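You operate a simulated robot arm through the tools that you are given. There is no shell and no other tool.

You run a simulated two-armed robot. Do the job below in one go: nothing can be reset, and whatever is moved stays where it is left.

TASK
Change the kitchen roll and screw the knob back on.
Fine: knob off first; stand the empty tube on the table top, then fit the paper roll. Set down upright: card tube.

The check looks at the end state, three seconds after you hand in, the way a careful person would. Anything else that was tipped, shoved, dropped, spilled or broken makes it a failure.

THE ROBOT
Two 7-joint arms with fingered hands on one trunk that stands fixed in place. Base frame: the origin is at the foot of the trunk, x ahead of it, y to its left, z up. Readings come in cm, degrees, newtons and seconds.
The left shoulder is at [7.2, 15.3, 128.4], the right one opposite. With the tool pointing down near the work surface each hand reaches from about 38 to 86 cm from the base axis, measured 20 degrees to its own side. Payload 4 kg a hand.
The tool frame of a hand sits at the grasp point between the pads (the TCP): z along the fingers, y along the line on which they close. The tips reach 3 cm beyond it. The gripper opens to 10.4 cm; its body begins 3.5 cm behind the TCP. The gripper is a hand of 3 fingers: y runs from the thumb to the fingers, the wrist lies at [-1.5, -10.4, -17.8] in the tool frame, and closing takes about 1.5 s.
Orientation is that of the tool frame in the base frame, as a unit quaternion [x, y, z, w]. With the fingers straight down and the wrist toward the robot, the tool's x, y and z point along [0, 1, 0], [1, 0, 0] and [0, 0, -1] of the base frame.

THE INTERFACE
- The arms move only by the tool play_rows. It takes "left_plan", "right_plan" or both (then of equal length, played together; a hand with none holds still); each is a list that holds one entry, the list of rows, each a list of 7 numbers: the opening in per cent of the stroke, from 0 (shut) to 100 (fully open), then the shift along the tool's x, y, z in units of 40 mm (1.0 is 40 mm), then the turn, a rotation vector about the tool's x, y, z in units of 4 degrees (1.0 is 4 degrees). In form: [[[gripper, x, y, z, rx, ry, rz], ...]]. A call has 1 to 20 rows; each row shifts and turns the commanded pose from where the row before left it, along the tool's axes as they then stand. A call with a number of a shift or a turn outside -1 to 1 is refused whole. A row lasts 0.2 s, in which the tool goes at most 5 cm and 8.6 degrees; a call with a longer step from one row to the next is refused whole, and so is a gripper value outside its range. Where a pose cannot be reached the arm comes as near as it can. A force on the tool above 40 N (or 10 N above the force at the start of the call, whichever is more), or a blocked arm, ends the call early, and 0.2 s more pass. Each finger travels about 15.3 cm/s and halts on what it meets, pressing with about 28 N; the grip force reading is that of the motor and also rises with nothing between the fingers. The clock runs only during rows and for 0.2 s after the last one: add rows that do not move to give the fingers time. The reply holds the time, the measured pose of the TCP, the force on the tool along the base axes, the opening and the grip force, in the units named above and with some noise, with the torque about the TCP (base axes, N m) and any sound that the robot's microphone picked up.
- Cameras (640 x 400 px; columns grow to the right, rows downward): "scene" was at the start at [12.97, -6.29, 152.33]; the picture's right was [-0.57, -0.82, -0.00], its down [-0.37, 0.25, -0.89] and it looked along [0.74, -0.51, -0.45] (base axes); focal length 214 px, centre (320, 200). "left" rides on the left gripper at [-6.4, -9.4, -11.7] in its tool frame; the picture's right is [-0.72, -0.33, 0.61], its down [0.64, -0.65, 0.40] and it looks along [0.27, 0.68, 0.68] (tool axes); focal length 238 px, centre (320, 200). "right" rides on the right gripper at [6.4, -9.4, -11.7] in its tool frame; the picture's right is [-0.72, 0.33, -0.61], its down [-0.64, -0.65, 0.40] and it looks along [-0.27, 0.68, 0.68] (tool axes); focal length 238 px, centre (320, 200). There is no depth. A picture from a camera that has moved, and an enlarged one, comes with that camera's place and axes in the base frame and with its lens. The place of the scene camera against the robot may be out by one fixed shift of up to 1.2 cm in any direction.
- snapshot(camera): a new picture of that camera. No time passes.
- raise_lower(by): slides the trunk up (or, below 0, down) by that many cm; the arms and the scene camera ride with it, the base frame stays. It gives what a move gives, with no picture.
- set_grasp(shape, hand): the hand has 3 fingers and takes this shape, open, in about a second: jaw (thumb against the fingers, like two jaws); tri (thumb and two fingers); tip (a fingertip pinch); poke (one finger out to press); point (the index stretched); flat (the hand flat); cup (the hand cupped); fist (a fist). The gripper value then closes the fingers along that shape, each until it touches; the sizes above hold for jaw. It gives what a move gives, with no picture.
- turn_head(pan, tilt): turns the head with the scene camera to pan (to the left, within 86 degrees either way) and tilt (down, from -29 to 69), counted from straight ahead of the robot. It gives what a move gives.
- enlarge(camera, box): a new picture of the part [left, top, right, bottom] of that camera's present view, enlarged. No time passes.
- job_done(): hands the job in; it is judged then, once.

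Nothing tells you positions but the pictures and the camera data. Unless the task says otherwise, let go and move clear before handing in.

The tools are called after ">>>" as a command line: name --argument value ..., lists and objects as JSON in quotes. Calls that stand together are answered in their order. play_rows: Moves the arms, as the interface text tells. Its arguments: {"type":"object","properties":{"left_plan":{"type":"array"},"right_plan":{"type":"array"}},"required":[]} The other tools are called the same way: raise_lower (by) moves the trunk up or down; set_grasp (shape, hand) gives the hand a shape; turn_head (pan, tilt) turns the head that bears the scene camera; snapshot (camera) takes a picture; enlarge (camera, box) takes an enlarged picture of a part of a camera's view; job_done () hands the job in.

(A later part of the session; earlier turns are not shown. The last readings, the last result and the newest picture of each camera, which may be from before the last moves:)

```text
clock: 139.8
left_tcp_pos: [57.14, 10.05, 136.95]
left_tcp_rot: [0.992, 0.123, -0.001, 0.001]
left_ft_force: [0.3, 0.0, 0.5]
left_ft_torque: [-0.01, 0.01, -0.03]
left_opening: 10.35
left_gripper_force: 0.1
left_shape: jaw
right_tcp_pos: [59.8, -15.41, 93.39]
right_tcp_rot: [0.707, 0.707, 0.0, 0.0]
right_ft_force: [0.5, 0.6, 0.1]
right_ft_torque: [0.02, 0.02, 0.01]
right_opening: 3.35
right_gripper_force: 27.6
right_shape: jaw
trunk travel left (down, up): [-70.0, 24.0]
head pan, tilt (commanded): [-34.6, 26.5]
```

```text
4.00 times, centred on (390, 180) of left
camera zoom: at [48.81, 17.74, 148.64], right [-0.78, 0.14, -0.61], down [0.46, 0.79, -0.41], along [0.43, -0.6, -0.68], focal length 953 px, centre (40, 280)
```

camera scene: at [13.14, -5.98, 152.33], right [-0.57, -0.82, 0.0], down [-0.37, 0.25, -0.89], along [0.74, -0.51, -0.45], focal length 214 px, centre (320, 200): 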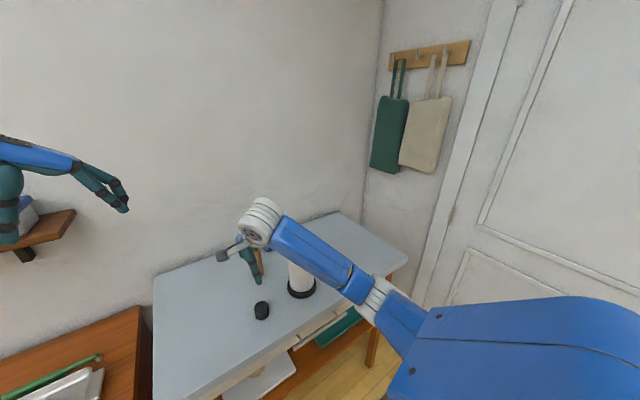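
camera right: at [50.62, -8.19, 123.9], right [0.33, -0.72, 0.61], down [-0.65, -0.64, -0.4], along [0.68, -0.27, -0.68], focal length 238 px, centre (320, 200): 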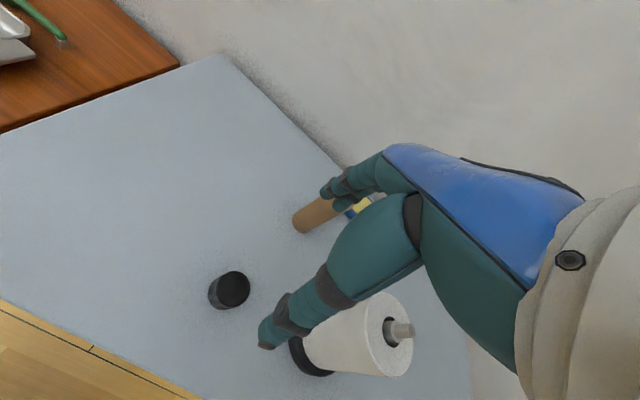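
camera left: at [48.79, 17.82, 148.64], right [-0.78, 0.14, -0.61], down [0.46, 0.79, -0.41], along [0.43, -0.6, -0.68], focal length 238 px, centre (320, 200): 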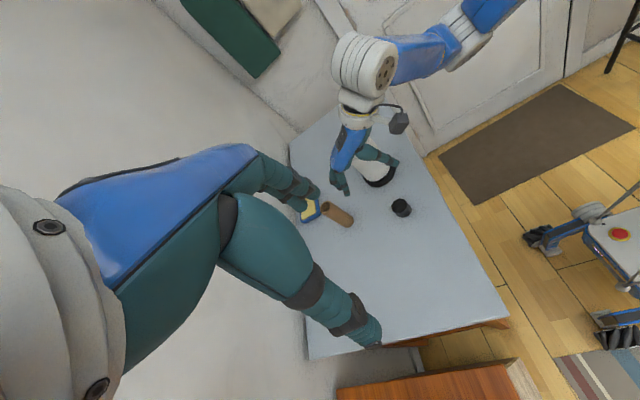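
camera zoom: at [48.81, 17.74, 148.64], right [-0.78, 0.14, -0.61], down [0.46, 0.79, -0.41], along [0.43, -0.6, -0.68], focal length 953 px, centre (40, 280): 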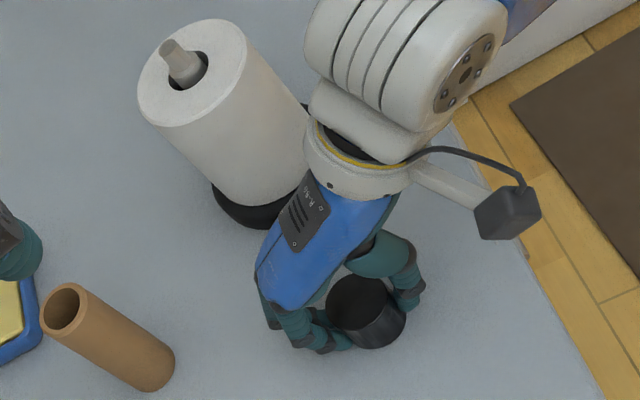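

Gripped. I'll lift, carry it over the stud, and wind the wrist counter-clockwise so I have 240° of clockwise turn available.

>>> play_rows --right_plan '[[[0, 0, 0, -0.2, 0, 0, 0], [0, 0, 0, -0.6, 0, 0, 0], [0, 0, 0, -0.8, 0, 0, 0], [0, 0, 0, -0.8, 0, 0, 0], [0, 0, 0, -0.8, 0, 0, 0], [0, 0, 0, -0.8, 0, 0, 0], [0, 0, 0, -0.8, 0, 0, 0], [0, 0, 0, -0.8, 0, 0, 0], [0, 0, 0, -0.4, 0, 0, 0], [0, -0.652, 0.0875, 0, 0, 0, 0], [0, -0.652, 0.0875, 0, 0, 0, 0], [0, -0.652, 0.0875, 0, 0, 0, 0], [0, -0.652, 0.0875, 0, 0, 0, 0], [0, -0.652, 0.0875, 0, 0, 0, 0], [0, -0.652, 0.0875, 0, 0, 0, 0], [0, 0, 0, 0, 0, 0, 0]]]'

>>> play_rows --right_plan '[[[0, 0, 0, 0, 0, 0, -1], [0, 0, 0, 0, 0, 0, -1], [0, 0, 0, 0, 0, 0, -1], [0, 0, 0, 0, 0, 0, -1], [0, 0, 0, 0, 0, 0, -1], [0, 0, 0, 0, 0, 0, -1], [0, 0, 0, 0, 0, 0, -1], [0, 0, 0, 0, 0, 0, -1], [0, 0, 0, 0, 0, 0, -1], [0, 0, 0, 0, 0, 0, -1], [0, 0, 0, 0, 0, 0, -1], [0, 0, 0, 0, 0, 0, -1], [0, 0, 0, 0, 0, 0, -1], [0, 0, 0, 0, 0, 0, -1], [0, 0, 0, 0, 0, 0, -1], [0, 0, 0, 0, 0, 0, -1], [0, 0, 0, 0, 0, 0, -1], [0, 0, 0, 0, 0, 0, -1], [0, 0, 0, 0, 0, 0, -1], [0, 0, 0, 0, 0, 0, -1]]]'

>>> play_rows --right_plan '[[[0, 0, 0, 0, 0, 0, -1], [0, 0, 0, 0, 0, 0, -1], [0, 0, 0, 0, 0, 0, -1], [0, 0, 0, 0, 0, 0, -1], [0, 0, 0, 0, 0, 0, -1], [0, 0, 0, 0, 0, 0, -1], [0, 0, 0, 0, 0, 0, -1], [0, 0, 0, 0, 0, 0, -1], [0, 0, 0, 0, 0, 0, -1], [0, 0, 0, 0, 0, 0, -1], [0, 0, 0, 0, 0, 0, 0]]]'

>>> snapshot --camera "scene"

>>> snapshot --camera "left"

>>> snapshot --camera "right"

```text
clock: 143.2
left_tcp_pos: [57.27, 9.81, 137.1]
left_tcp_rot: [0.992, 0.123, 0.0, 0.001]
left_ft_force: [-0.3, -0.8, -0.2]
left_ft_torque: [0.01, -0.03, 0.01]
left_opening: 10.37
left_gripper_force: 0.1
left_shape: jaw
right_tcp_pos: [62.06, -31.01, 117.54]
right_tcp_rot: [0.707, 0.707, 0.001, -0.001]
right_ft_force: [-0.6, -0.5, -1.1]
right_ft_torque: [0.0, 0.02, -0.07]
right_opening: 3.31
right_gripper_force: 28.1
right_shape: jaw
trunk travel left (down, up): [-70.0, 24.0]
head pan, tilt (commanded): [-34.6, 26.5]
```

```text
clock: 147.4
left_tcp_pos: [57.2, 9.98, 137.17]
left_tcp_rot: [0.992, 0.124, -0.001, 0.0]
left_ft_force: [0.8, -0.1, 0.2]
left_ft_torque: [0.01, -0.01, 0.01]
left_opening: 10.38
left_gripper_force: 0.0
left_shape: jaw
right_tcp_pos: [62.16, -31.2, 117.61]
right_tcp_rot: [0.087, 0.996, 0.0, 0.0]
right_ft_force: [0.0, 0.7, 0.2]
right_ft_torque: [0.01, 0.0, -0.01]
right_opening: 3.32
right_gripper_force: 27.9
right_shape: jaw
trunk travel left (down, up): [-70.0, 24.0]
head pan, tilt (commanded): [-34.6, 26.5]
```

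```text
clock: 149.8
left_tcp_pos: [57.36, 9.99, 137.07]
left_tcp_rot: [0.992, 0.123, 0.0, 0.0]
left_ft_force: [-0.1, -0.1, 0.1]
left_ft_torque: [-0.02, 0.04, -0.01]
left_opening: 10.33
left_gripper_force: 0.0
left_shape: jaw
right_tcp_pos: [62.09, -31.13, 117.5]
right_tcp_rot: [-0.259, 0.966, 0.0, 0.001]
right_ft_force: [-0.2, 0.0, 0.6]
right_ft_torque: [-0.02, 0.02, 0.01]
right_opening: 3.33
right_gripper_force: 28.1
right_shape: jaw
trunk travel left (down, up): [-70.0, 24.0]
head pan, tilt (commanded): [-34.6, 26.5]
```

```text
taken
camera scene: at [13.19, -6.15, 152.32], right [-0.57, -0.82, 0.0], down [-0.37, 0.25, -0.89], along [0.74, -0.51, -0.45], focal length 214 px, centre (320, 200)
```

scene: 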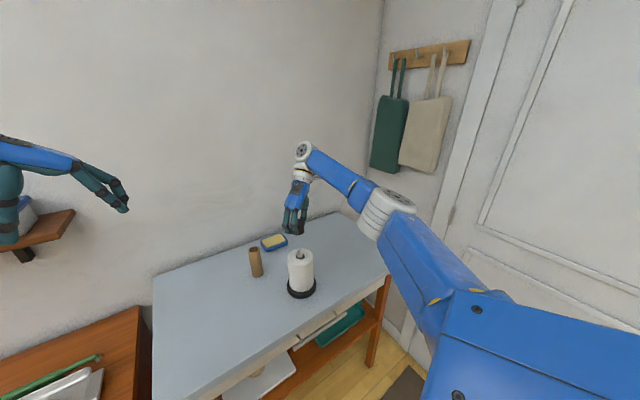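

```text
taken
camera left: at [48.8, 17.65, 148.65], right [-0.78, 0.14, -0.61], down [0.46, 0.79, -0.41], along [0.43, -0.6, -0.68], focal length 238 px, centre (320, 200)
```

left: 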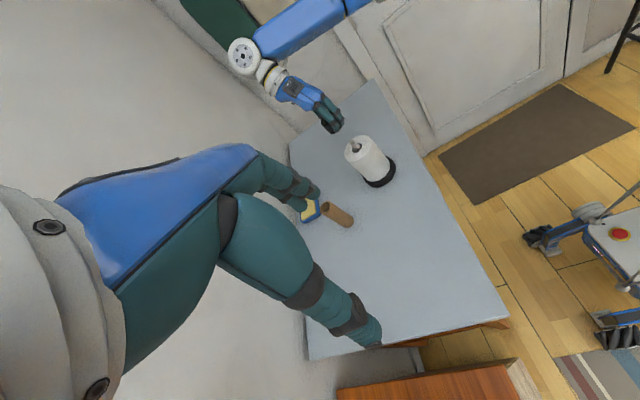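

```text
taken
camera right: at [61.39, -42.31, 129.21], right [0.46, 0.64, 0.61], down [0.88, -0.24, -0.4], along [-0.11, 0.73, -0.68], focal length 238 px, centre (320, 200)
```

right: 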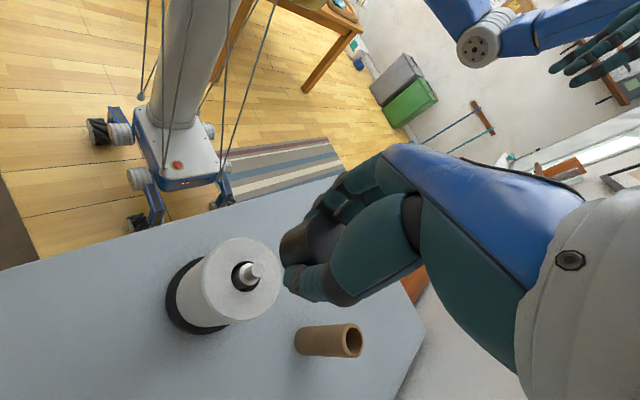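

>>> enlarge --camera "scene" --box '[275, 210, 325, 260]'

>>> enlarge --camera "scene" --box '[275, 240, 325, 300]'

>>> enlarge --camera "left" --box '[315, 95, 385, 165]'

>>> enlarge --camera "left" --box '[335, 125, 405, 195]'

>>> enlarge --camera "right" --box '[200, 180, 360, 320]'

```text
8.00 times, centred on (300, 235) of scene
camera zoom: at [13.19, -6.15, 152.32], right [-0.57, -0.82, 0.0], down [-0.37, 0.25, -0.89], along [0.74, -0.51, -0.45], focal length 1716 px, centre (480, -80)
```

zoom: 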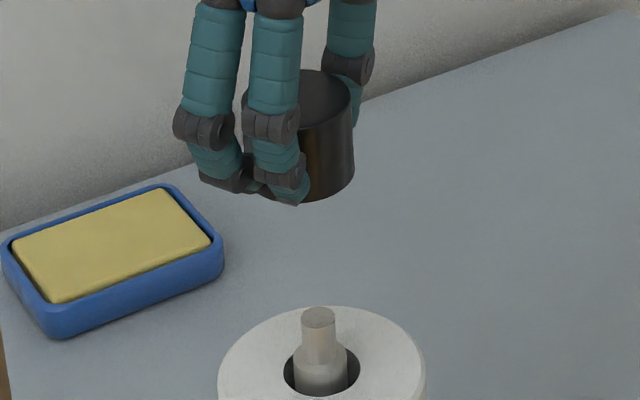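

```text
6.67 times, centred on (300, 270) of scene
camera zoom: at [13.19, -6.15, 152.32], right [-0.57, -0.82, 0.0], down [-0.37, 0.25, -0.89], along [0.74, -0.51, -0.45], focal length 1430 px, centre (453, -267)
```

zoom: 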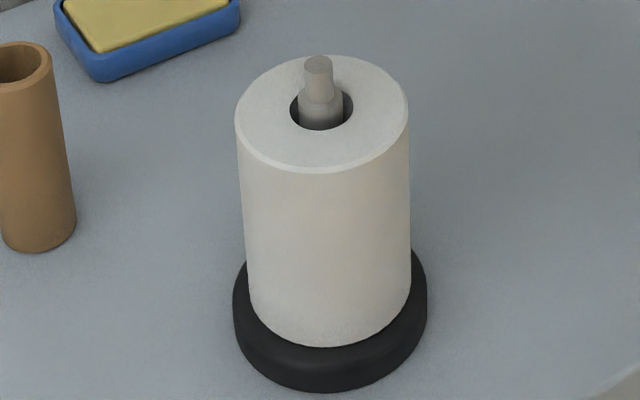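

```text
5.71 times, centred on (350, 130) of left
camera zoom: at [48.8, 17.65, 148.65], right [-0.78, 0.14, -0.61], down [0.46, 0.79, -0.41], along [0.43, -0.6, -0.68], focal length 1362 px, centre (149, 600)
```

zoom: 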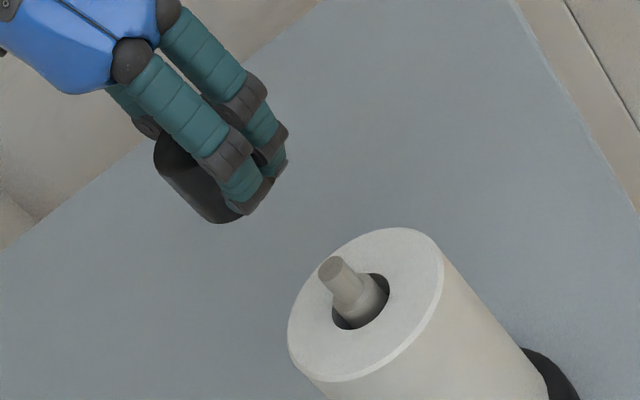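

```text
5.71 times, centred on (370, 160) of left
camera zoom: at [48.8, 17.65, 148.65], right [-0.78, 0.14, -0.61], down [0.46, 0.79, -0.41], along [0.43, -0.6, -0.68], focal length 1362 px, centre (34, 429)
```

zoom: 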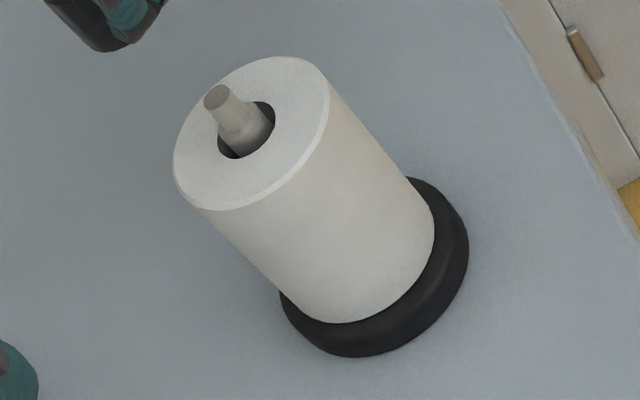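

```text
2.86 times, centred on (280, 250) of right
camera zoom: at [61.39, -42.31, 129.21], right [0.46, 0.64, 0.61], down [0.88, -0.24, -0.4], along [-0.11, 0.73, -0.68], focal length 681 px, centre (434, 57)
```

zoom: 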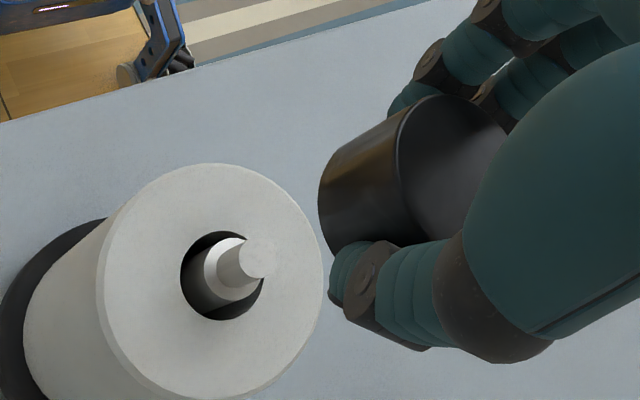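

The roll sits flat on the base. The knob looks slightly off the stud axis, so I'll lower to about 1.3 cm above the stud and measure at high zoom.

>>> play_rows --right_plan '[[[0, 0, 0, 0.4, 0, 0, 0], [0, 0, 0, 0.4, 0, 0, 0], [0, 0, 0, 0.4, 0, 0, 0], [0, 0, 0, 0.175, 0, 0, 0], [0, 0, 0, 0, 0, 0, 0], [0, 0, 0, 0, 0, 0, 0]]]'

>>> enlarge --camera "scene" --box '[280, 225, 320, 265]'

>>> enlarge --camera "left" --box '[325, 115, 375, 165]'

>>> enlarge --camera "right" --box '[200, 180, 360, 320]'

```text
clock: 151.2
left_tcp_pos: [57.19, 9.97, 137.08]
left_tcp_rot: [0.992, 0.122, 0.0, 0.0]
left_ft_force: [0.4, 0.5, -0.5]
left_ft_torque: [0.02, 0.02, 0.0]
left_opening: 10.35
left_gripper_force: 0.0
left_shape: jaw
right_tcp_pos: [62.15, -30.86, 111.96]
right_tcp_rot: [-0.259, 0.966, 0.001, 0.0]
right_ft_force: [0.0, -0.4, -0.6]
right_ft_torque: [-0.01, 0.01, -0.01]
right_opening: 3.31
right_gripper_force: 28.5
right_shape: jaw
trunk travel left (down, up): [-70.0, 24.0]
head pan, tilt (commanded): [-34.6, 26.5]
```

```text
10.00 times, centred on (300, 245) of scene
camera zoom: at [13.2, -6.15, 152.32], right [-0.57, -0.82, 0.0], down [-0.37, 0.25, -0.89], along [0.74, -0.51, -0.45], focal length 2145 px, centre (520, -250)
```

zoom: 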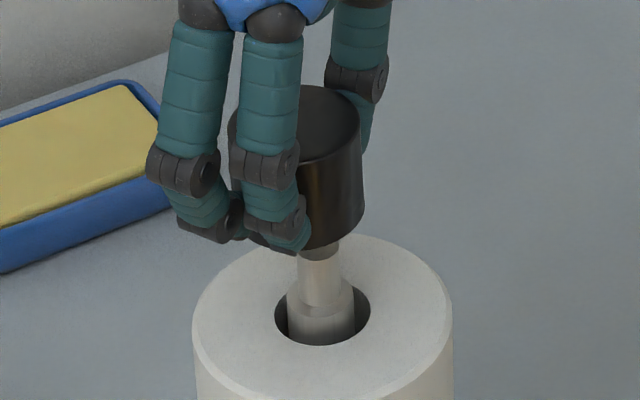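

```text
8.00 times, centred on (350, 140) of left
camera zoom: at [48.81, 17.65, 148.65], right [-0.78, 0.14, -0.61], down [0.46, 0.79, -0.41], along [0.43, -0.6, -0.68], focal length 1907 px, centre (80, 680)
```

zoom: 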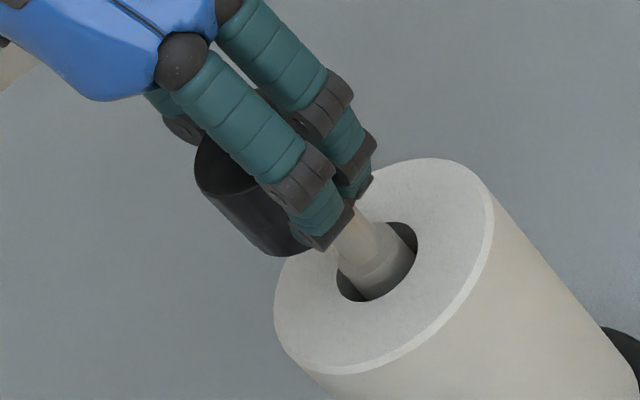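

```text
2.86 times, centred on (280, 250) of right
camera zoom: at [61.36, -42.13, 123.72], right [0.46, 0.64, 0.61], down [0.88, -0.24, -0.4], along [-0.11, 0.73, -0.68], focal length 681 px, centre (434, 57)
```

zoom: 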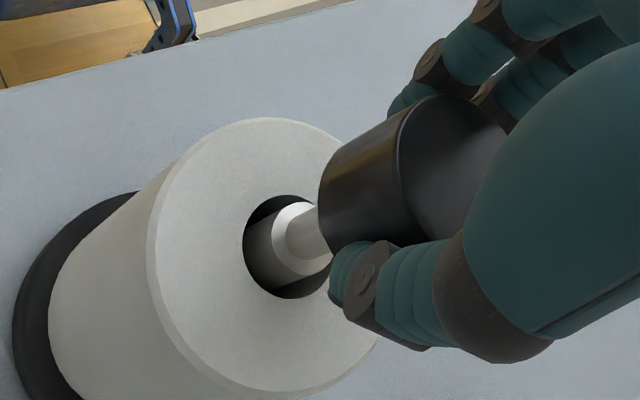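

>>> enlarge --camera "right" --box '[250, 180, 340, 270]'

>>> enlarge --camera "left" --box '[335, 125, 365, 155]'

>>> enlarge --camera "scene" --box '[290, 230, 315, 255]'

```text
4.44 times, centred on (295, 225) of right
camera zoom: at [61.36, -42.13, 123.72], right [0.46, 0.64, 0.61], down [0.88, -0.24, -0.4], along [-0.11, 0.73, -0.68], focal length 1059 px, centre (431, 89)
```

zoom: 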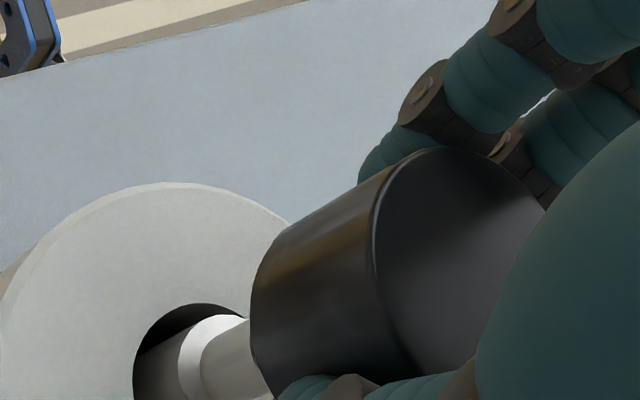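

```text
13.33 times, centred on (350, 140) of left
camera zoom: at [48.81, 17.65, 148.65], right [-0.78, 0.14, -0.61], down [0.46, 0.79, -0.41], along [0.43, -0.6, -0.68], focal length 3178 px, centre (-80, 1000)
```

zoom: 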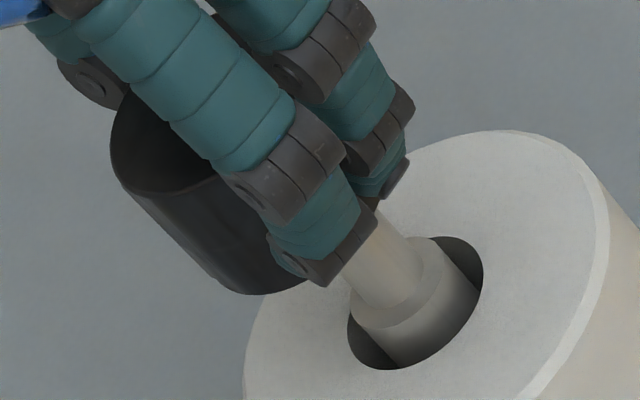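

```text
16.00 times, centred on (302, 242) of scene
camera zoom: at [13.2, -6.15, 152.32], right [-0.57, -0.82, 0.0], down [-0.37, 0.25, -0.89], along [0.74, -0.51, -0.45], focal length 3432 px, centre (600, -480)
```

zoom: 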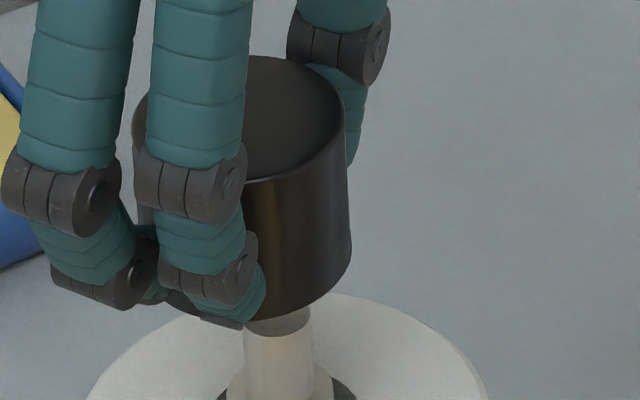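

All three views suggest the knob sits about (+0.3, +0.43) cm off the stud. I'll shift by that amount and re-check.

>>> play_rows --right_plan '[[[0, 0.06, -0.028, 0, 0, 0, 0], [0, 0.059, -0.028, 0, 0, 0, 0], [0, 0, 0, 0, 0, 0, 0], [0, 0, 0, 0, 0, 0, 0]]]'

>>> enlarge --camera "right" --box '[220, 180, 340, 300]'

>>> enlarge --camera "left" --box '[335, 125, 365, 155]'

>>> enlarge --camera "scene" --box '[290, 230, 315, 255]'

```text
clock: 152.2
left_tcp_pos: [57.01, 10.01, 137.1]
left_tcp_rot: [0.992, 0.123, 0.0, 0.0]
left_ft_force: [-0.6, 0.1, 0.0]
left_ft_torque: [0.01, -0.04, -0.02]
left_opening: 10.35
left_gripper_force: 0.1
left_shape: jaw
right_tcp_pos: [61.77, -31.55, 112.04]
right_tcp_rot: [-0.259, 0.966, 0.001, 0.0]
right_ft_force: [0.2, 0.4, -0.7]
right_ft_torque: [-0.02, -0.01, -0.03]
right_opening: 3.28
right_gripper_force: 27.7
right_shape: jaw
trunk travel left (down, up): [-70.0, 24.0]
head pan, tilt (commanded): [-34.6, 26.5]
```

```text
3.33 times, centred on (280, 240) of right
camera zoom: at [61.08, -42.75, 123.78], right [0.46, 0.64, 0.61], down [0.88, -0.24, -0.4], along [-0.11, 0.73, -0.68], focal length 794 px, centre (453, 67)
```

zoom: 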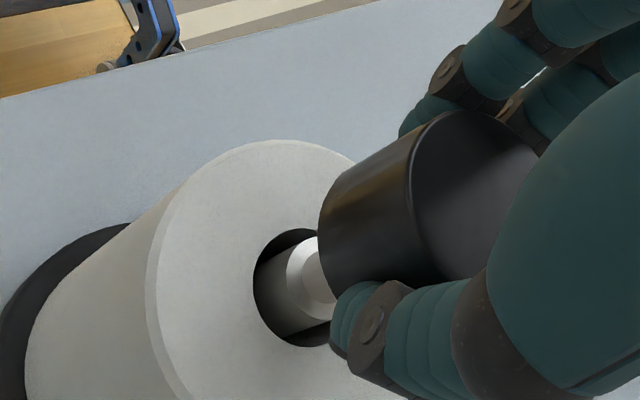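

```text
13.33 times, centred on (350, 140) of left
camera zoom: at [48.82, 17.65, 148.65], right [-0.78, 0.14, -0.61], down [0.46, 0.79, -0.41], along [0.43, -0.6, -0.68], focal length 3178 px, centre (-80, 1000)
```

zoom: 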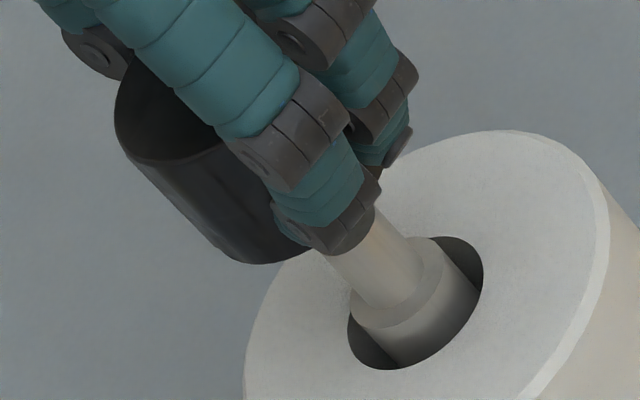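

```text
16.00 times, centred on (302, 242) of scene
camera zoom: at [13.2, -6.15, 152.31], right [-0.57, -0.82, 0.0], down [-0.37, 0.25, -0.89], along [0.74, -0.51, -0.45], focal length 3432 px, centre (600, -480)
```

zoom: 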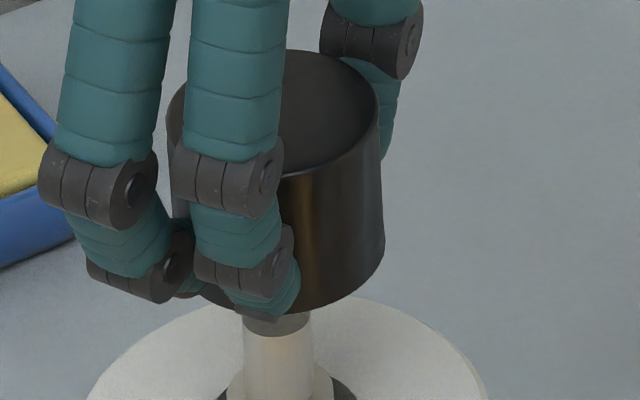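

>>> enlarge --camera "right" --box '[285, 235, 325, 275]'

>>> enlarge --camera "right" --box '[300, 200, 350, 250]'

>>> enlarge --camera "left" --box '[352, 140, 368, 156]'

>>> enlarge --camera "left" --box '[336, 130, 352, 146]'

```text
10.00 times, centred on (305, 255) of right
camera zoom: at [61.08, -42.75, 123.78], right [0.46, 0.64, 0.61], down [0.88, -0.24, -0.4], along [-0.11, 0.73, -0.68], focal length 2384 px, centre (470, -350)
```

zoom: 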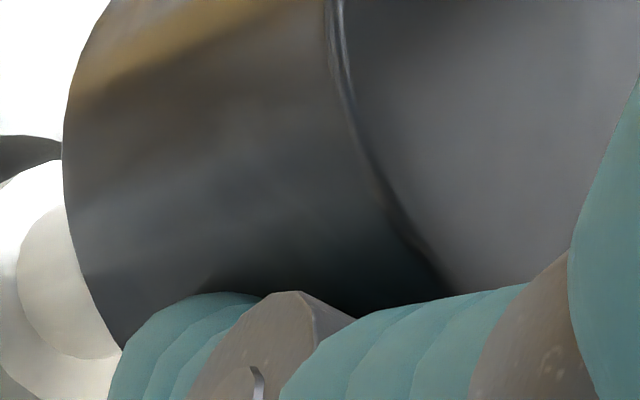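

```text
8.00 times, centred on (325, 225) of right
camera zoom: at [61.08, -42.75, 123.78], right [0.46, 0.64, 0.61], down [0.88, -0.24, -0.4], along [-0.11, 0.73, -0.68], focal length 1907 px, centre (280, 0)
```

zoom: 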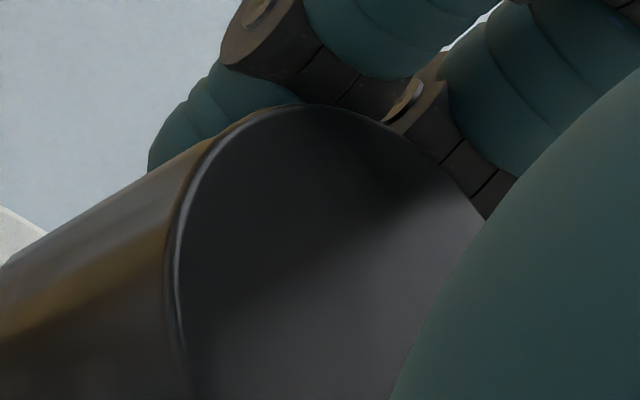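

```text
16.00 times, centred on (360, 148) of left
camera zoom: at [48.82, 17.65, 148.65], right [-0.78, 0.14, -0.61], down [0.46, 0.79, -0.41], along [0.43, -0.6, -0.68], focal length 3814 px, centre (-320, 1032)
```

zoom: 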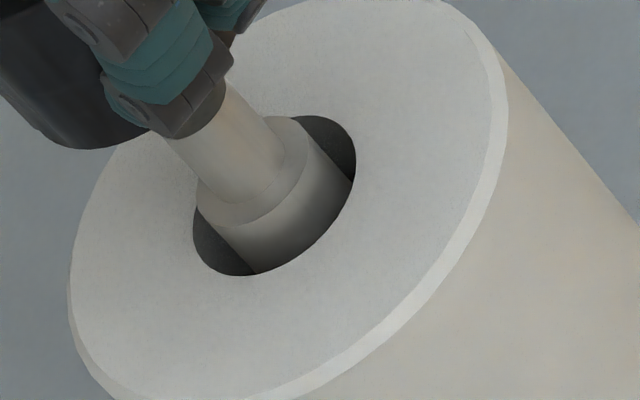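

```text
16.00 times, centred on (344, 138) of left
camera zoom: at [48.82, 17.65, 148.65], right [-0.78, 0.14, -0.61], down [0.46, 0.79, -0.41], along [0.43, -0.6, -0.68], focal length 3814 px, centre (-64, 1192)
```

zoom: 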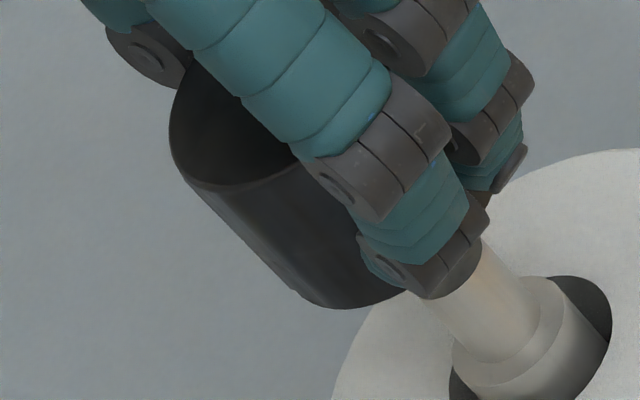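

Refined: a remaining offset of about (+0.15, −0.25). A last small correction along the closing axis.

>>> play_rows --right_plan '[[[0, 0, 0.05, 0, 0, 0, 0], [0, 0, 0, 0, 0, 0, 0], [0, 0, 0, 0, 0, 0, 0]]]'

>>> enlarge --camera "left" --box '[336, 130, 352, 146]'

>>> enlarge --camera "scene" --box '[290, 230, 315, 255]'

```text
clock: 153.0
left_tcp_pos: [57.26, 9.94, 136.96]
left_tcp_rot: [0.992, 0.123, 0.0, 0.0]
left_ft_force: [0.3, 0.1, -0.1]
left_ft_torque: [0.0, -0.01, 0.0]
left_opening: 10.34
left_gripper_force: 0.0
left_shape: jaw
right_tcp_pos: [61.48, -31.43, 111.91]
right_tcp_rot: [-0.259, 0.966, 0.001, 0.0]
right_ft_force: [0.2, 0.0, -0.6]
right_ft_torque: [0.02, -0.02, 0.0]
right_opening: 3.28
right_gripper_force: 27.8
right_shape: jaw
trunk travel left (down, up): [-70.0, 24.0]
head pan, tilt (commanded): [-34.6, 26.5]
```

```text
16.00 times, centred on (344, 138) of left
camera zoom: at [48.81, 17.64, 148.65], right [-0.78, 0.14, -0.61], down [0.46, 0.79, -0.41], along [0.43, -0.6, -0.68], focal length 3814 px, centre (-64, 1192)
```

zoom: 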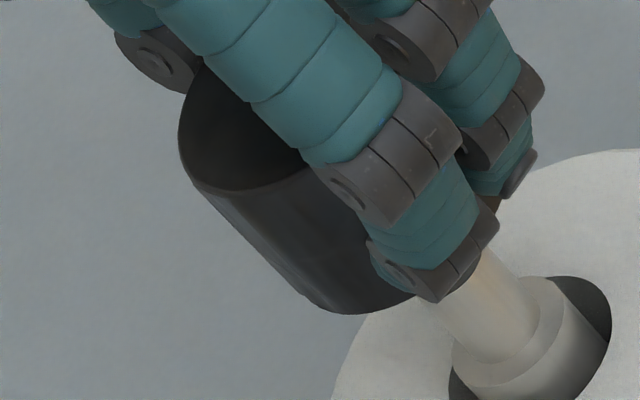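

```text
16.00 times, centred on (302, 242) of scene
camera zoom: at [13.19, -6.16, 152.32], right [-0.57, -0.82, 0.0], down [-0.37, 0.25, -0.89], along [0.74, -0.51, -0.45], focal length 3432 px, centre (600, -480)
```

zoom: 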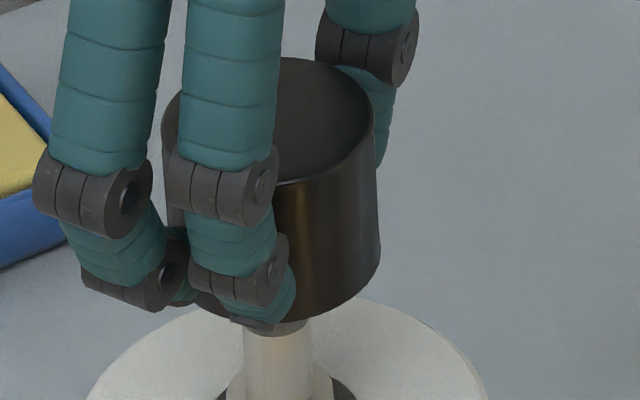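

Aligned within about 0.05 cm in both views. I'll lower the knob onto the stud gently.

>>> play_rows --right_plan '[[[0, 0, 0, 0.15, 0, 0, 0], [0, 0, 0, 0.15, 0, 0, 0], [0, 0, 0, 0.1, 0, 0, 0], [0, 0, 0, 0.1, 0, 0, 0], [0, 0, 0, 0, 0, 0, 0]]]'

>>> enlarge --camera "scene" --box '[285, 230, 315, 260]'

>>> enlarge --camera "left" --box '[336, 130, 362, 156]'

```text
clock: 154.2
left_tcp_pos: [57.21, 9.97, 137.1]
left_tcp_rot: [0.992, 0.122, 0.0, 0.001]
left_ft_force: [-0.6, 0.4, -0.2]
left_ft_torque: [-0.03, 0.01, 0.0]
left_opening: 10.37
left_gripper_force: 0.1
left_shape: jaw
right_tcp_pos: [61.66, -31.21, 109.87]
right_tcp_rot: [-0.258, 0.966, 0.0, 0.0]
right_ft_force: [-0.3, 0.8, -0.1]
right_ft_torque: [0.03, -0.01, -0.03]
right_opening: 3.28
right_gripper_force: 28.0
right_shape: jaw
trunk travel left (down, up): [-70.0, 24.0]
head pan, tilt (commanded): [-34.6, 26.5]
```

```text
13.33 times, centred on (300, 245) of scene
camera zoom: at [13.2, -6.15, 152.32], right [-0.57, -0.82, 0.0], down [-0.37, 0.25, -0.89], along [0.74, -0.51, -0.45], focal length 2860 px, centre (587, -400)
```

zoom: 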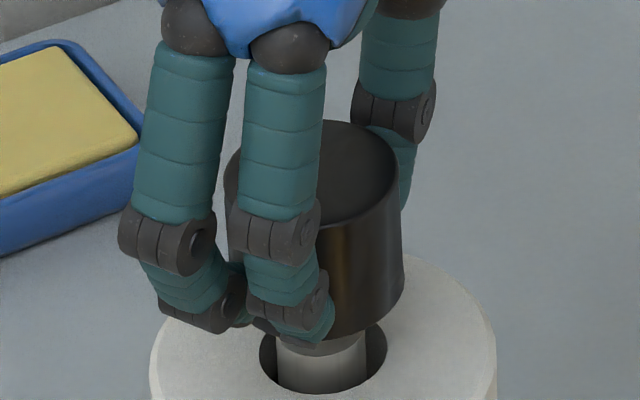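

```text
15.38 times, centred on (349, 143) of left
camera zoom: at [48.81, 17.64, 148.65], right [-0.78, 0.14, -0.61], down [0.46, 0.79, -0.41], along [0.43, -0.6, -0.68], focal length 3667 px, centre (-126, 1077)
```

zoom: 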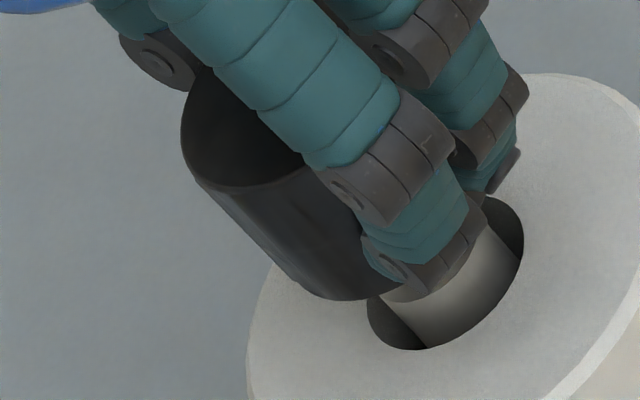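

The stud has entered the knob's bore with no contact force. I'll continue down in tiny steps until thread contact.

>>> play_rows --right_plan '[[[0, 0, 0, 0.03, 0, 0, 0], [0, 0, 0, 0.03, 0, 0, 0], [0, 0, 0, 0.03, 0, 0, 0], [0, 0, 0, 0, 0, 0, 0]]]'

>>> play_rows --right_plan '[[[0, 0, 0, 0.02, 0, 0, 0], [0, 0, 0, 0.02, 0, 0, 0], [0, 0, 0, 0, 0, 0, 0]]]'

```text
clock: 155.2
left_tcp_pos: [57.19, 9.88, 136.94]
left_tcp_rot: [0.992, 0.123, 0.0, 0.0]
left_ft_force: [-0.5, 0.2, -0.3]
left_ft_torque: [0.0, 0.01, 0.04]
left_opening: 10.32
left_gripper_force: 0.1
left_shape: jaw
right_tcp_pos: [61.67, -31.31, 109.46]
right_tcp_rot: [-0.26, 0.966, 0.0, 0.001]
right_ft_force: [0.0, 0.1, -0.1]
right_ft_torque: [-0.01, 0.03, 0.0]
right_opening: 3.32
right_gripper_force: 27.6
right_shape: jaw
trunk travel left (down, up): [-70.0, 24.0]
head pan, tilt (commanded): [-34.6, 26.5]
```

```text
clock: 156.0
left_tcp_pos: [57.17, 9.87, 137.01]
left_tcp_rot: [0.992, 0.123, 0.0, 0.0]
left_ft_force: [0.0, 0.1, -0.1]
left_ft_torque: [0.02, 0.01, 0.01]
left_opening: 10.35
left_gripper_force: 0.1
left_shape: jaw
right_tcp_pos: [61.68, -31.38, 109.42]
right_tcp_rot: [-0.259, 0.966, 0.0, 0.0]
right_ft_force: [0.2, 0.3, -0.6]
right_ft_torque: [0.03, -0.01, -0.01]
right_opening: 3.29
right_gripper_force: 27.7
right_shape: jaw
trunk travel left (down, up): [-70.0, 24.0]
head pan, tilt (commanded): [-34.6, 26.5]
```

>>> play_rows --right_plan '[[[0, 0, 0, 0.02, 0, 0, 0], [0, 0, 0, 0.02, 0, 0, 0], [0, 0, 0, 0, 0, 0, 0]]]'

>>> play_rows --right_plan '[[[0, 0, 0, 0.02, 0, 0, 0], [0, 0, 0, 0, 0, 0, 0]]]'

```text
clock: 156.8
left_tcp_pos: [57.19, 9.98, 137.03]
left_tcp_rot: [0.992, 0.123, 0.0, 0.001]
left_ft_force: [-0.7, 0.5, 0.1]
left_ft_torque: [-0.01, 0.0, 0.04]
left_opening: 10.38
left_gripper_force: 0.0
left_shape: jaw
right_tcp_pos: [61.67, -31.37, 109.23]
right_tcp_rot: [-0.259, 0.966, 0.001, 0.0]
right_ft_force: [-1.2, -0.2, -0.2]
right_ft_torque: [0.01, -0.02, 0.03]
right_opening: 3.25
right_gripper_force: 27.7
right_shape: jaw
trunk travel left (down, up): [-70.0, 24.0]
head pan, tilt (commanded): [-34.6, 26.5]
```

```text
clock: 157.4
left_tcp_pos: [57.28, 9.85, 137.03]
left_tcp_rot: [0.992, 0.123, 0.0, 0.0]
left_ft_force: [-0.8, -0.7, -0.1]
left_ft_torque: [0.01, -0.02, -0.01]
left_opening: 10.33
left_gripper_force: 0.1
left_shape: jaw
right_tcp_pos: [61.72, -31.39, 109.09]
right_tcp_rot: [-0.259, 0.966, 0.0, -0.001]
right_ft_force: [0.2, -0.2, -0.4]
right_ft_torque: [-0.01, 0.01, 0.01]
right_opening: 3.26
right_gripper_force: 27.6
right_shape: jaw
trunk travel left (down, up): [-70.0, 24.0]
head pan, tilt (commanded): [-34.6, 26.5]
```

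>>> play_rows --right_plan '[[[0, 0, 0, 0.02, 0, 0, 0], [0, 0, 0, 0, 0, 0, 0]]]'

>>> play_rows --right_plan '[[[0, 0, 0, 0.02, 0, 0, 0], [0, 0, 0, 0, 0, 0, 0]]]'

>>> enlarge --camera "scene" --box '[285, 230, 315, 260]'

```text
clock: 158.0
left_tcp_pos: [57.32, 9.89, 137.01]
left_tcp_rot: [0.992, 0.124, 0.0, 0.0]
left_ft_force: [-0.2, -0.2, 0.9]
left_ft_torque: [-0.01, -0.04, 0.0]
left_opening: 10.36
left_gripper_force: 0.1
left_shape: jaw
right_tcp_pos: [61.68, -31.21, 108.98]
right_tcp_rot: [-0.259, 0.966, 0.001, -0.001]
right_ft_force: [0.0, -0.4, 0.4]
right_ft_torque: [0.0, 0.01, 0.0]
right_opening: 3.31
right_gripper_force: 27.8
right_shape: jaw
trunk travel left (down, up): [-70.0, 24.0]
head pan, tilt (commanded): [-34.6, 26.5]
```

```text
clock: 158.6
left_tcp_pos: [57.14, 9.93, 137.08]
left_tcp_rot: [0.992, 0.123, 0.0, 0.0]
left_ft_force: [0.1, -1.0, 0.2]
left_ft_torque: [0.01, 0.01, 0.02]
left_opening: 10.36
left_gripper_force: 0.1
left_shape: jaw
right_tcp_pos: [61.74, -31.3, 108.89]
right_tcp_rot: [-0.259, 0.966, 0.001, 0.0]
right_ft_force: [0.5, 0.3, -0.4]
right_ft_torque: [-0.01, 0.01, -0.02]
right_opening: 3.31
right_gripper_force: 28.3
right_shape: jaw
trunk travel left (down, up): [-70.0, 24.0]
head pan, tilt (commanded): [-34.6, 26.5]
```

```text
13.33 times, centred on (300, 245) of scene
camera zoom: at [13.2, -6.15, 152.32], right [-0.57, -0.82, 0.0], down [-0.37, 0.25, -0.89], along [0.74, -0.51, -0.45], focal length 2860 px, centre (587, -400)
```

zoom: 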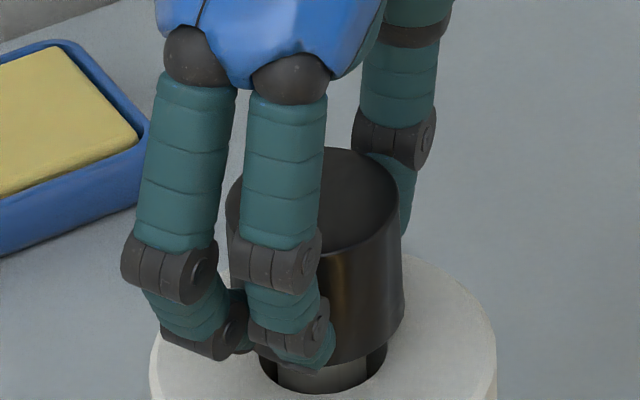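

>>> play_rows --right_plan '[[[0, 0, 0, 0.02, 0, 0, 0], [0, 0, 0, 0, 0, 0, 0]]]'

>>> play_rows --right_plan '[[[0, 0, 0, 0.02, 0, 0, 0], [0, 0, 0, 0, 0, 0, 0]]]'

```text
clock: 159.2
left_tcp_pos: [57.26, 9.87, 137.08]
left_tcp_rot: [0.992, 0.122, -0.001, -0.001]
left_ft_force: [0.6, -0.3, 0.1]
left_ft_torque: [-0.01, -0.03, 0.01]
left_opening: 10.37
left_gripper_force: 0.1
left_shape: jaw
right_tcp_pos: [61.75, -31.28, 108.75]
right_tcp_rot: [-0.259, 0.966, 0.001, 0.0]
right_ft_force: [1.8, -0.8, -1.0]
right_ft_torque: [0.03, -0.02, 0.0]
right_opening: 3.28
right_gripper_force: 27.9
right_shape: jaw
trunk travel left (down, up): [-70.0, 24.0]
head pan, tilt (commanded): [-34.6, 26.5]
```

```text
clock: 159.8
left_tcp_pos: [57.13, 9.9, 136.99]
left_tcp_rot: [0.992, 0.123, 0.0, 0.0]
left_ft_force: [0.5, 0.3, -1.4]
left_ft_torque: [-0.01, 0.03, 0.01]
left_opening: 10.37
left_gripper_force: 0.1
left_shape: jaw
right_tcp_pos: [61.75, -31.38, 108.8]
right_tcp_rot: [-0.259, 0.966, 0.001, 0.0]
right_ft_force: [1.9, -0.7, 0.9]
right_ft_torque: [0.03, 0.0, -0.04]
right_opening: 3.29
right_gripper_force: 28.3
right_shape: jaw
trunk travel left (down, up): [-70.0, 24.0]
head pan, tilt (commanded): [-34.6, 26.5]
```

A slight lateral force appeared, so contact has begun. I'll start turning clockwise with a very small downward feed.

>>> play_rows --right_plan '[[[0, 0, 0, 0.015, 0, 0, 0], [0, 0, 0, 0, 0, 0, 0], [0, 0, 0, 0.0015, 0, 0, 0.5], [0, 0, 0, 0.0015, 0, 0, 0.5], [0, 0, 0, 0.0015, 0, 0, 0.5], [0, 0, 0, 0.0015, 0, 0, 0.5], [0, 0, 0, 0.0015, 0, 0, 0.5], [0, 0, 0, 0.0015, 0, 0, 0.5], [0, 0, 0, 0.0015, 0, 0, 0.5], [0, 0, 0, 0.0015, 0, 0, 0.5], [0, 0, 0, 0.0015, 0, 0, 0.5], [0, 0, 0, 0.0015, 0, 0, 0.5]]]'

>>> enlarge --camera "scene" --box '[285, 230, 315, 260]'

```text
clock: 162.4
left_tcp_pos: [57.15, 9.91, 136.92]
left_tcp_rot: [0.992, 0.123, 0.0, 0.0]
left_ft_force: [-0.2, 0.1, 0.5]
left_ft_torque: [0.01, 0.02, 0.0]
left_opening: 10.38
left_gripper_force: 0.0
left_shape: jaw
right_tcp_pos: [61.7, -31.25, 108.65]
right_tcp_rot: [-0.088, 0.996, 0.0, 0.001]
right_ft_force: [1.6, -1.5, 2.9]
right_ft_torque: [0.05, -0.02, 0.0]
right_opening: 3.29
right_gripper_force: 28.4
right_shape: jaw
trunk travel left (down, up): [-70.0, 24.0]
head pan, tilt (commanded): [-34.6, 26.5]
```

```text
13.33 times, centred on (300, 245) of scene
camera zoom: at [13.16, -6.18, 152.32], right [-0.57, -0.82, 0.0], down [-0.37, 0.25, -0.89], along [0.74, -0.51, -0.45], focal length 2860 px, centre (587, -400)
```

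zoom: 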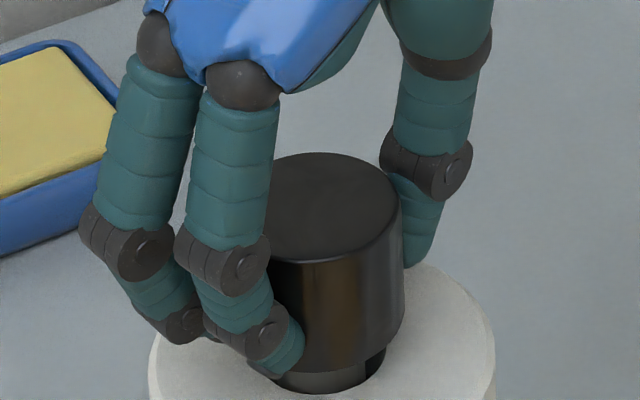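

Light upward reaction (2.9 N), consistent with thread contact. I'll continue clockwise, orbiting the hand so the knob's axis stays over the stud.

>>> play_rows --right_plan '[[[0, 0.0012, 0.0058, 0.0015, 0, 0, 1], [0, 0.0012, 0.0058, 0.0015, 0, 0, 1], [0, 0.0012, 0.0058, 0.0015, 0, 0, 1], [0, 0.0012, 0.0058, 0.0015, 0, 0, 1], [0, 0.0012, 0.0058, 0.0015, 0, 0, 1], [0, 0.0012, 0.0058, 0.0015, 0, 0, 1], [0, 0.0012, 0.0058, 0.0015, 0, 0, 1], [0, 0.0012, 0.0058, 0.0015, 0, 0, 1], [0, 0.0012, 0.0058, 0.0015, 0, 0, 1], [0, 0.0012, 0.0058, 0.0015, 0, 0, 1]]]'

>>> enlarge --camera "scene" --box '[285, 230, 315, 260]'

```text
clock: 164.6
left_tcp_pos: [57.2, 9.93, 136.95]
left_tcp_rot: [0.992, 0.123, 0.0, 0.001]
left_ft_force: [0.0, 0.4, -0.1]
left_ft_torque: [0.0, -0.01, 0.01]
left_opening: 10.35
left_gripper_force: 0.0
left_shape: jaw
right_tcp_pos: [61.57, -31.08, 108.63]
right_tcp_rot: [0.259, 0.966, -0.001, 0.0]
right_ft_force: [0.4, 2.4, 3.1]
right_ft_torque: [0.09, -0.07, 0.04]
right_opening: 3.31
right_gripper_force: 27.4
right_shape: jaw
trunk travel left (down, up): [-70.0, 24.0]
head pan, tilt (commanded): [-34.6, 26.5]
```

```text
13.33 times, centred on (300, 245) of scene
camera zoom: at [13.04, -6.05, 152.33], right [-0.57, -0.82, 0.0], down [-0.37, 0.25, -0.89], along [0.74, -0.51, -0.45], focal length 2860 px, centre (587, -400)
```

zoom: 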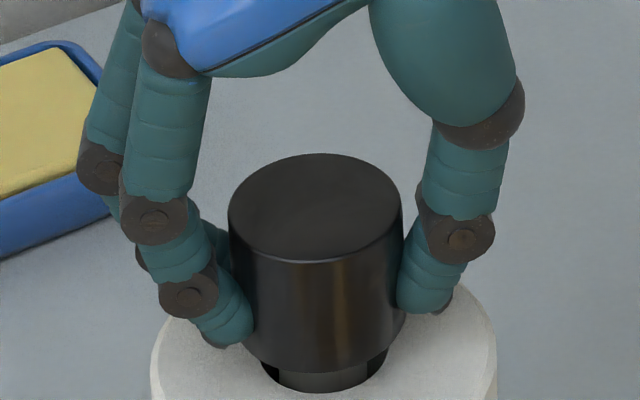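

>>> play_rows --right_plan '[[[0, 0.0012, 0.0058, 0.0015, 0, 0, 1], [0, 0.0012, 0.0058, 0.0015, 0, 0, 1], [0, 0.0012, 0.0058, 0.0015, 0, 0, 1], [0, 0.0012, 0.0058, 0.0015, 0, 0, 1], [0, 0.0012, 0.0058, 0.0015, 0, 0, 1], [0, 0.0012, 0.0058, 0.0015, 0, 0, 1], [0, 0.0012, 0.0058, 0.0015, 0, 0, 1], [0, 0.0012, 0.0058, 0.0015, 0, 0, 1], [0, 0.0012, 0.0058, 0.0015, 0, 0, 1], [0, 0.0012, 0.0058, 0.0015, 0, 0, 1], [0, 0.0012, 0.0058, 0.0015, 0, 0, 1], [0, 0.0012, 0.0058, 0.0015, 0, 0, 1], [0, 0.0012, 0.0058, 0.0015, 0, 0, 1], [0, 0.0012, 0.0058, 0.0015, 0, 0, 1], [0, 0.0012, 0.0058, 0.0015, 0, 0, 1], [0, 0.0012, 0.0058, 0.0015, 0, 0, 1], [0, 0.0012, 0.0058, 0.0015, 0, 0, 1], [0, 0.0012, 0.0058, 0.0015, 0, 0, 1], [0, 0.0012, 0.0058, 0.0015, 0, 0, 1], [0, 0.0012, 0.0058, 0.0015, 0, 0, 1]]]'

>>> enlarge --camera "scene" --box '[285, 230, 315, 260]'

>>> enlarge --camera "left" --box '[330, 120, 400, 190]'

```text
clock: 168.8
left_tcp_pos: [57.11, 10.18, 137.05]
left_tcp_rot: [0.992, 0.123, -0.001, 0.001]
left_ft_force: [0.6, 0.3, 0.3]
left_ft_torque: [-0.01, 0.0, 0.0]
left_opening: 10.37
left_gripper_force: 0.0
left_shape: jaw
right_tcp_pos: [62.07, -30.71, 108.61]
right_tcp_rot: [0.82, 0.573, 0.002, 0.001]
right_ft_force: [3.3, 1.6, 8.7]
right_ft_torque: [-0.03, -0.13, 0.03]
right_opening: 3.28
right_gripper_force: 27.7
right_shape: jaw
trunk travel left (down, up): [-70.0, 24.0]
head pan, tilt (commanded): [-34.6, 26.5]
```

```text
13.33 times, centred on (300, 245) of scene
camera zoom: at [13.03, -5.92, 152.35], right [-0.57, -0.82, 0.0], down [-0.37, 0.25, -0.89], along [0.74, -0.51, -0.45], focal length 2860 px, centre (587, -400)
```

zoom: 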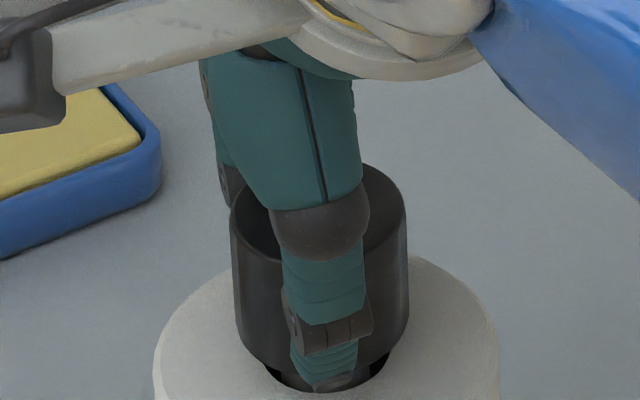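

```text
5.71 times, centred on (365, 155) of left
camera zoom: at [48.74, 17.87, 148.65], right [-0.78, 0.14, -0.61], down [0.46, 0.79, -0.41], along [0.43, -0.6, -0.68], focal length 1362 px, centre (63, 457)
```

zoom: 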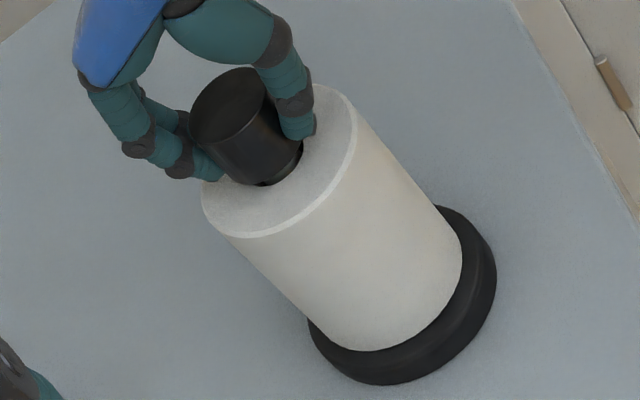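

>>> enlarge --camera "scene" --box '[270, 220, 330, 260]'

>>> enlarge --camera "left" --box '[340, 125, 372, 157]'

>>> enlarge --camera "right" --box '[200, 180, 360, 320]'

```text
10.00 times, centred on (300, 240) of scene
camera zoom: at [13.03, -5.92, 152.35], right [-0.57, -0.82, 0.0], down [-0.37, 0.25, -0.89], along [0.74, -0.51, -0.45], focal length 2145 px, centre (520, -200)
```

zoom: 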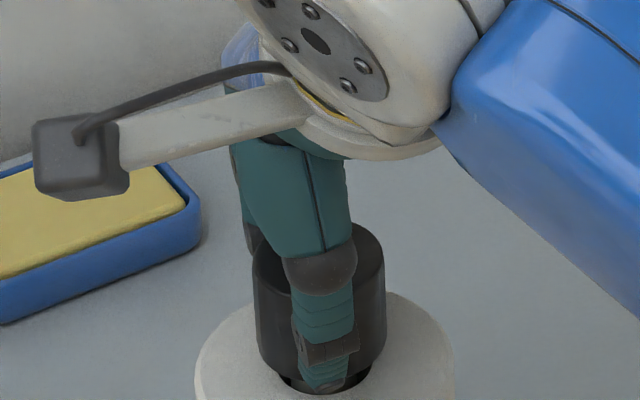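

```text
12.50 times, centred on (356, 141) of left
camera zoom: at [48.74, 17.87, 148.65], right [-0.78, 0.14, -0.61], down [0.46, 0.79, -0.41], along [0.43, -0.6, -0.68], focal length 2979 px, centre (-130, 938)
```

zoom: 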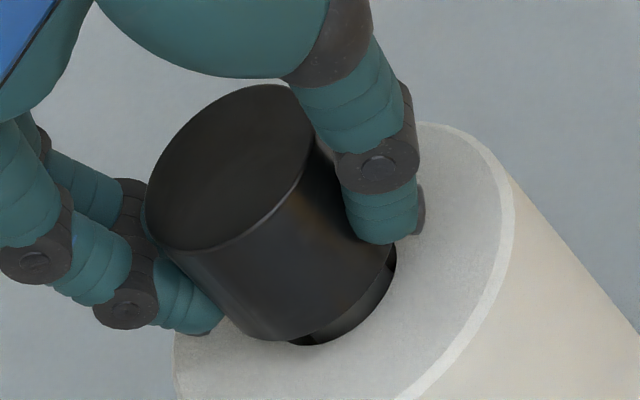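

```text
2.86 times, centred on (280, 250) of right
camera zoom: at [55.45, -21.37, 120.31], right [0.06, -0.79, 0.61], down [-0.83, -0.38, -0.4], along [0.55, -0.49, -0.68], focal length 681 px, centre (434, 57)
```

zoom: 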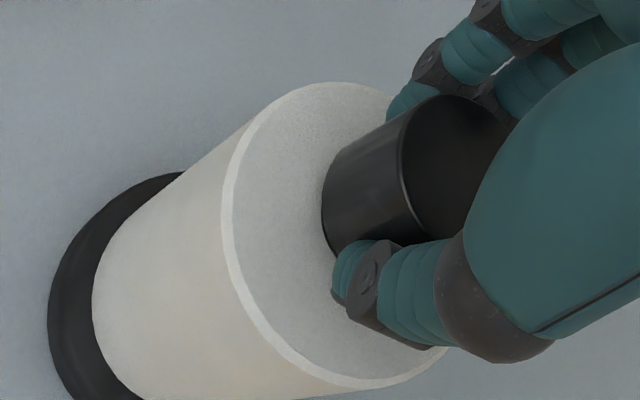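

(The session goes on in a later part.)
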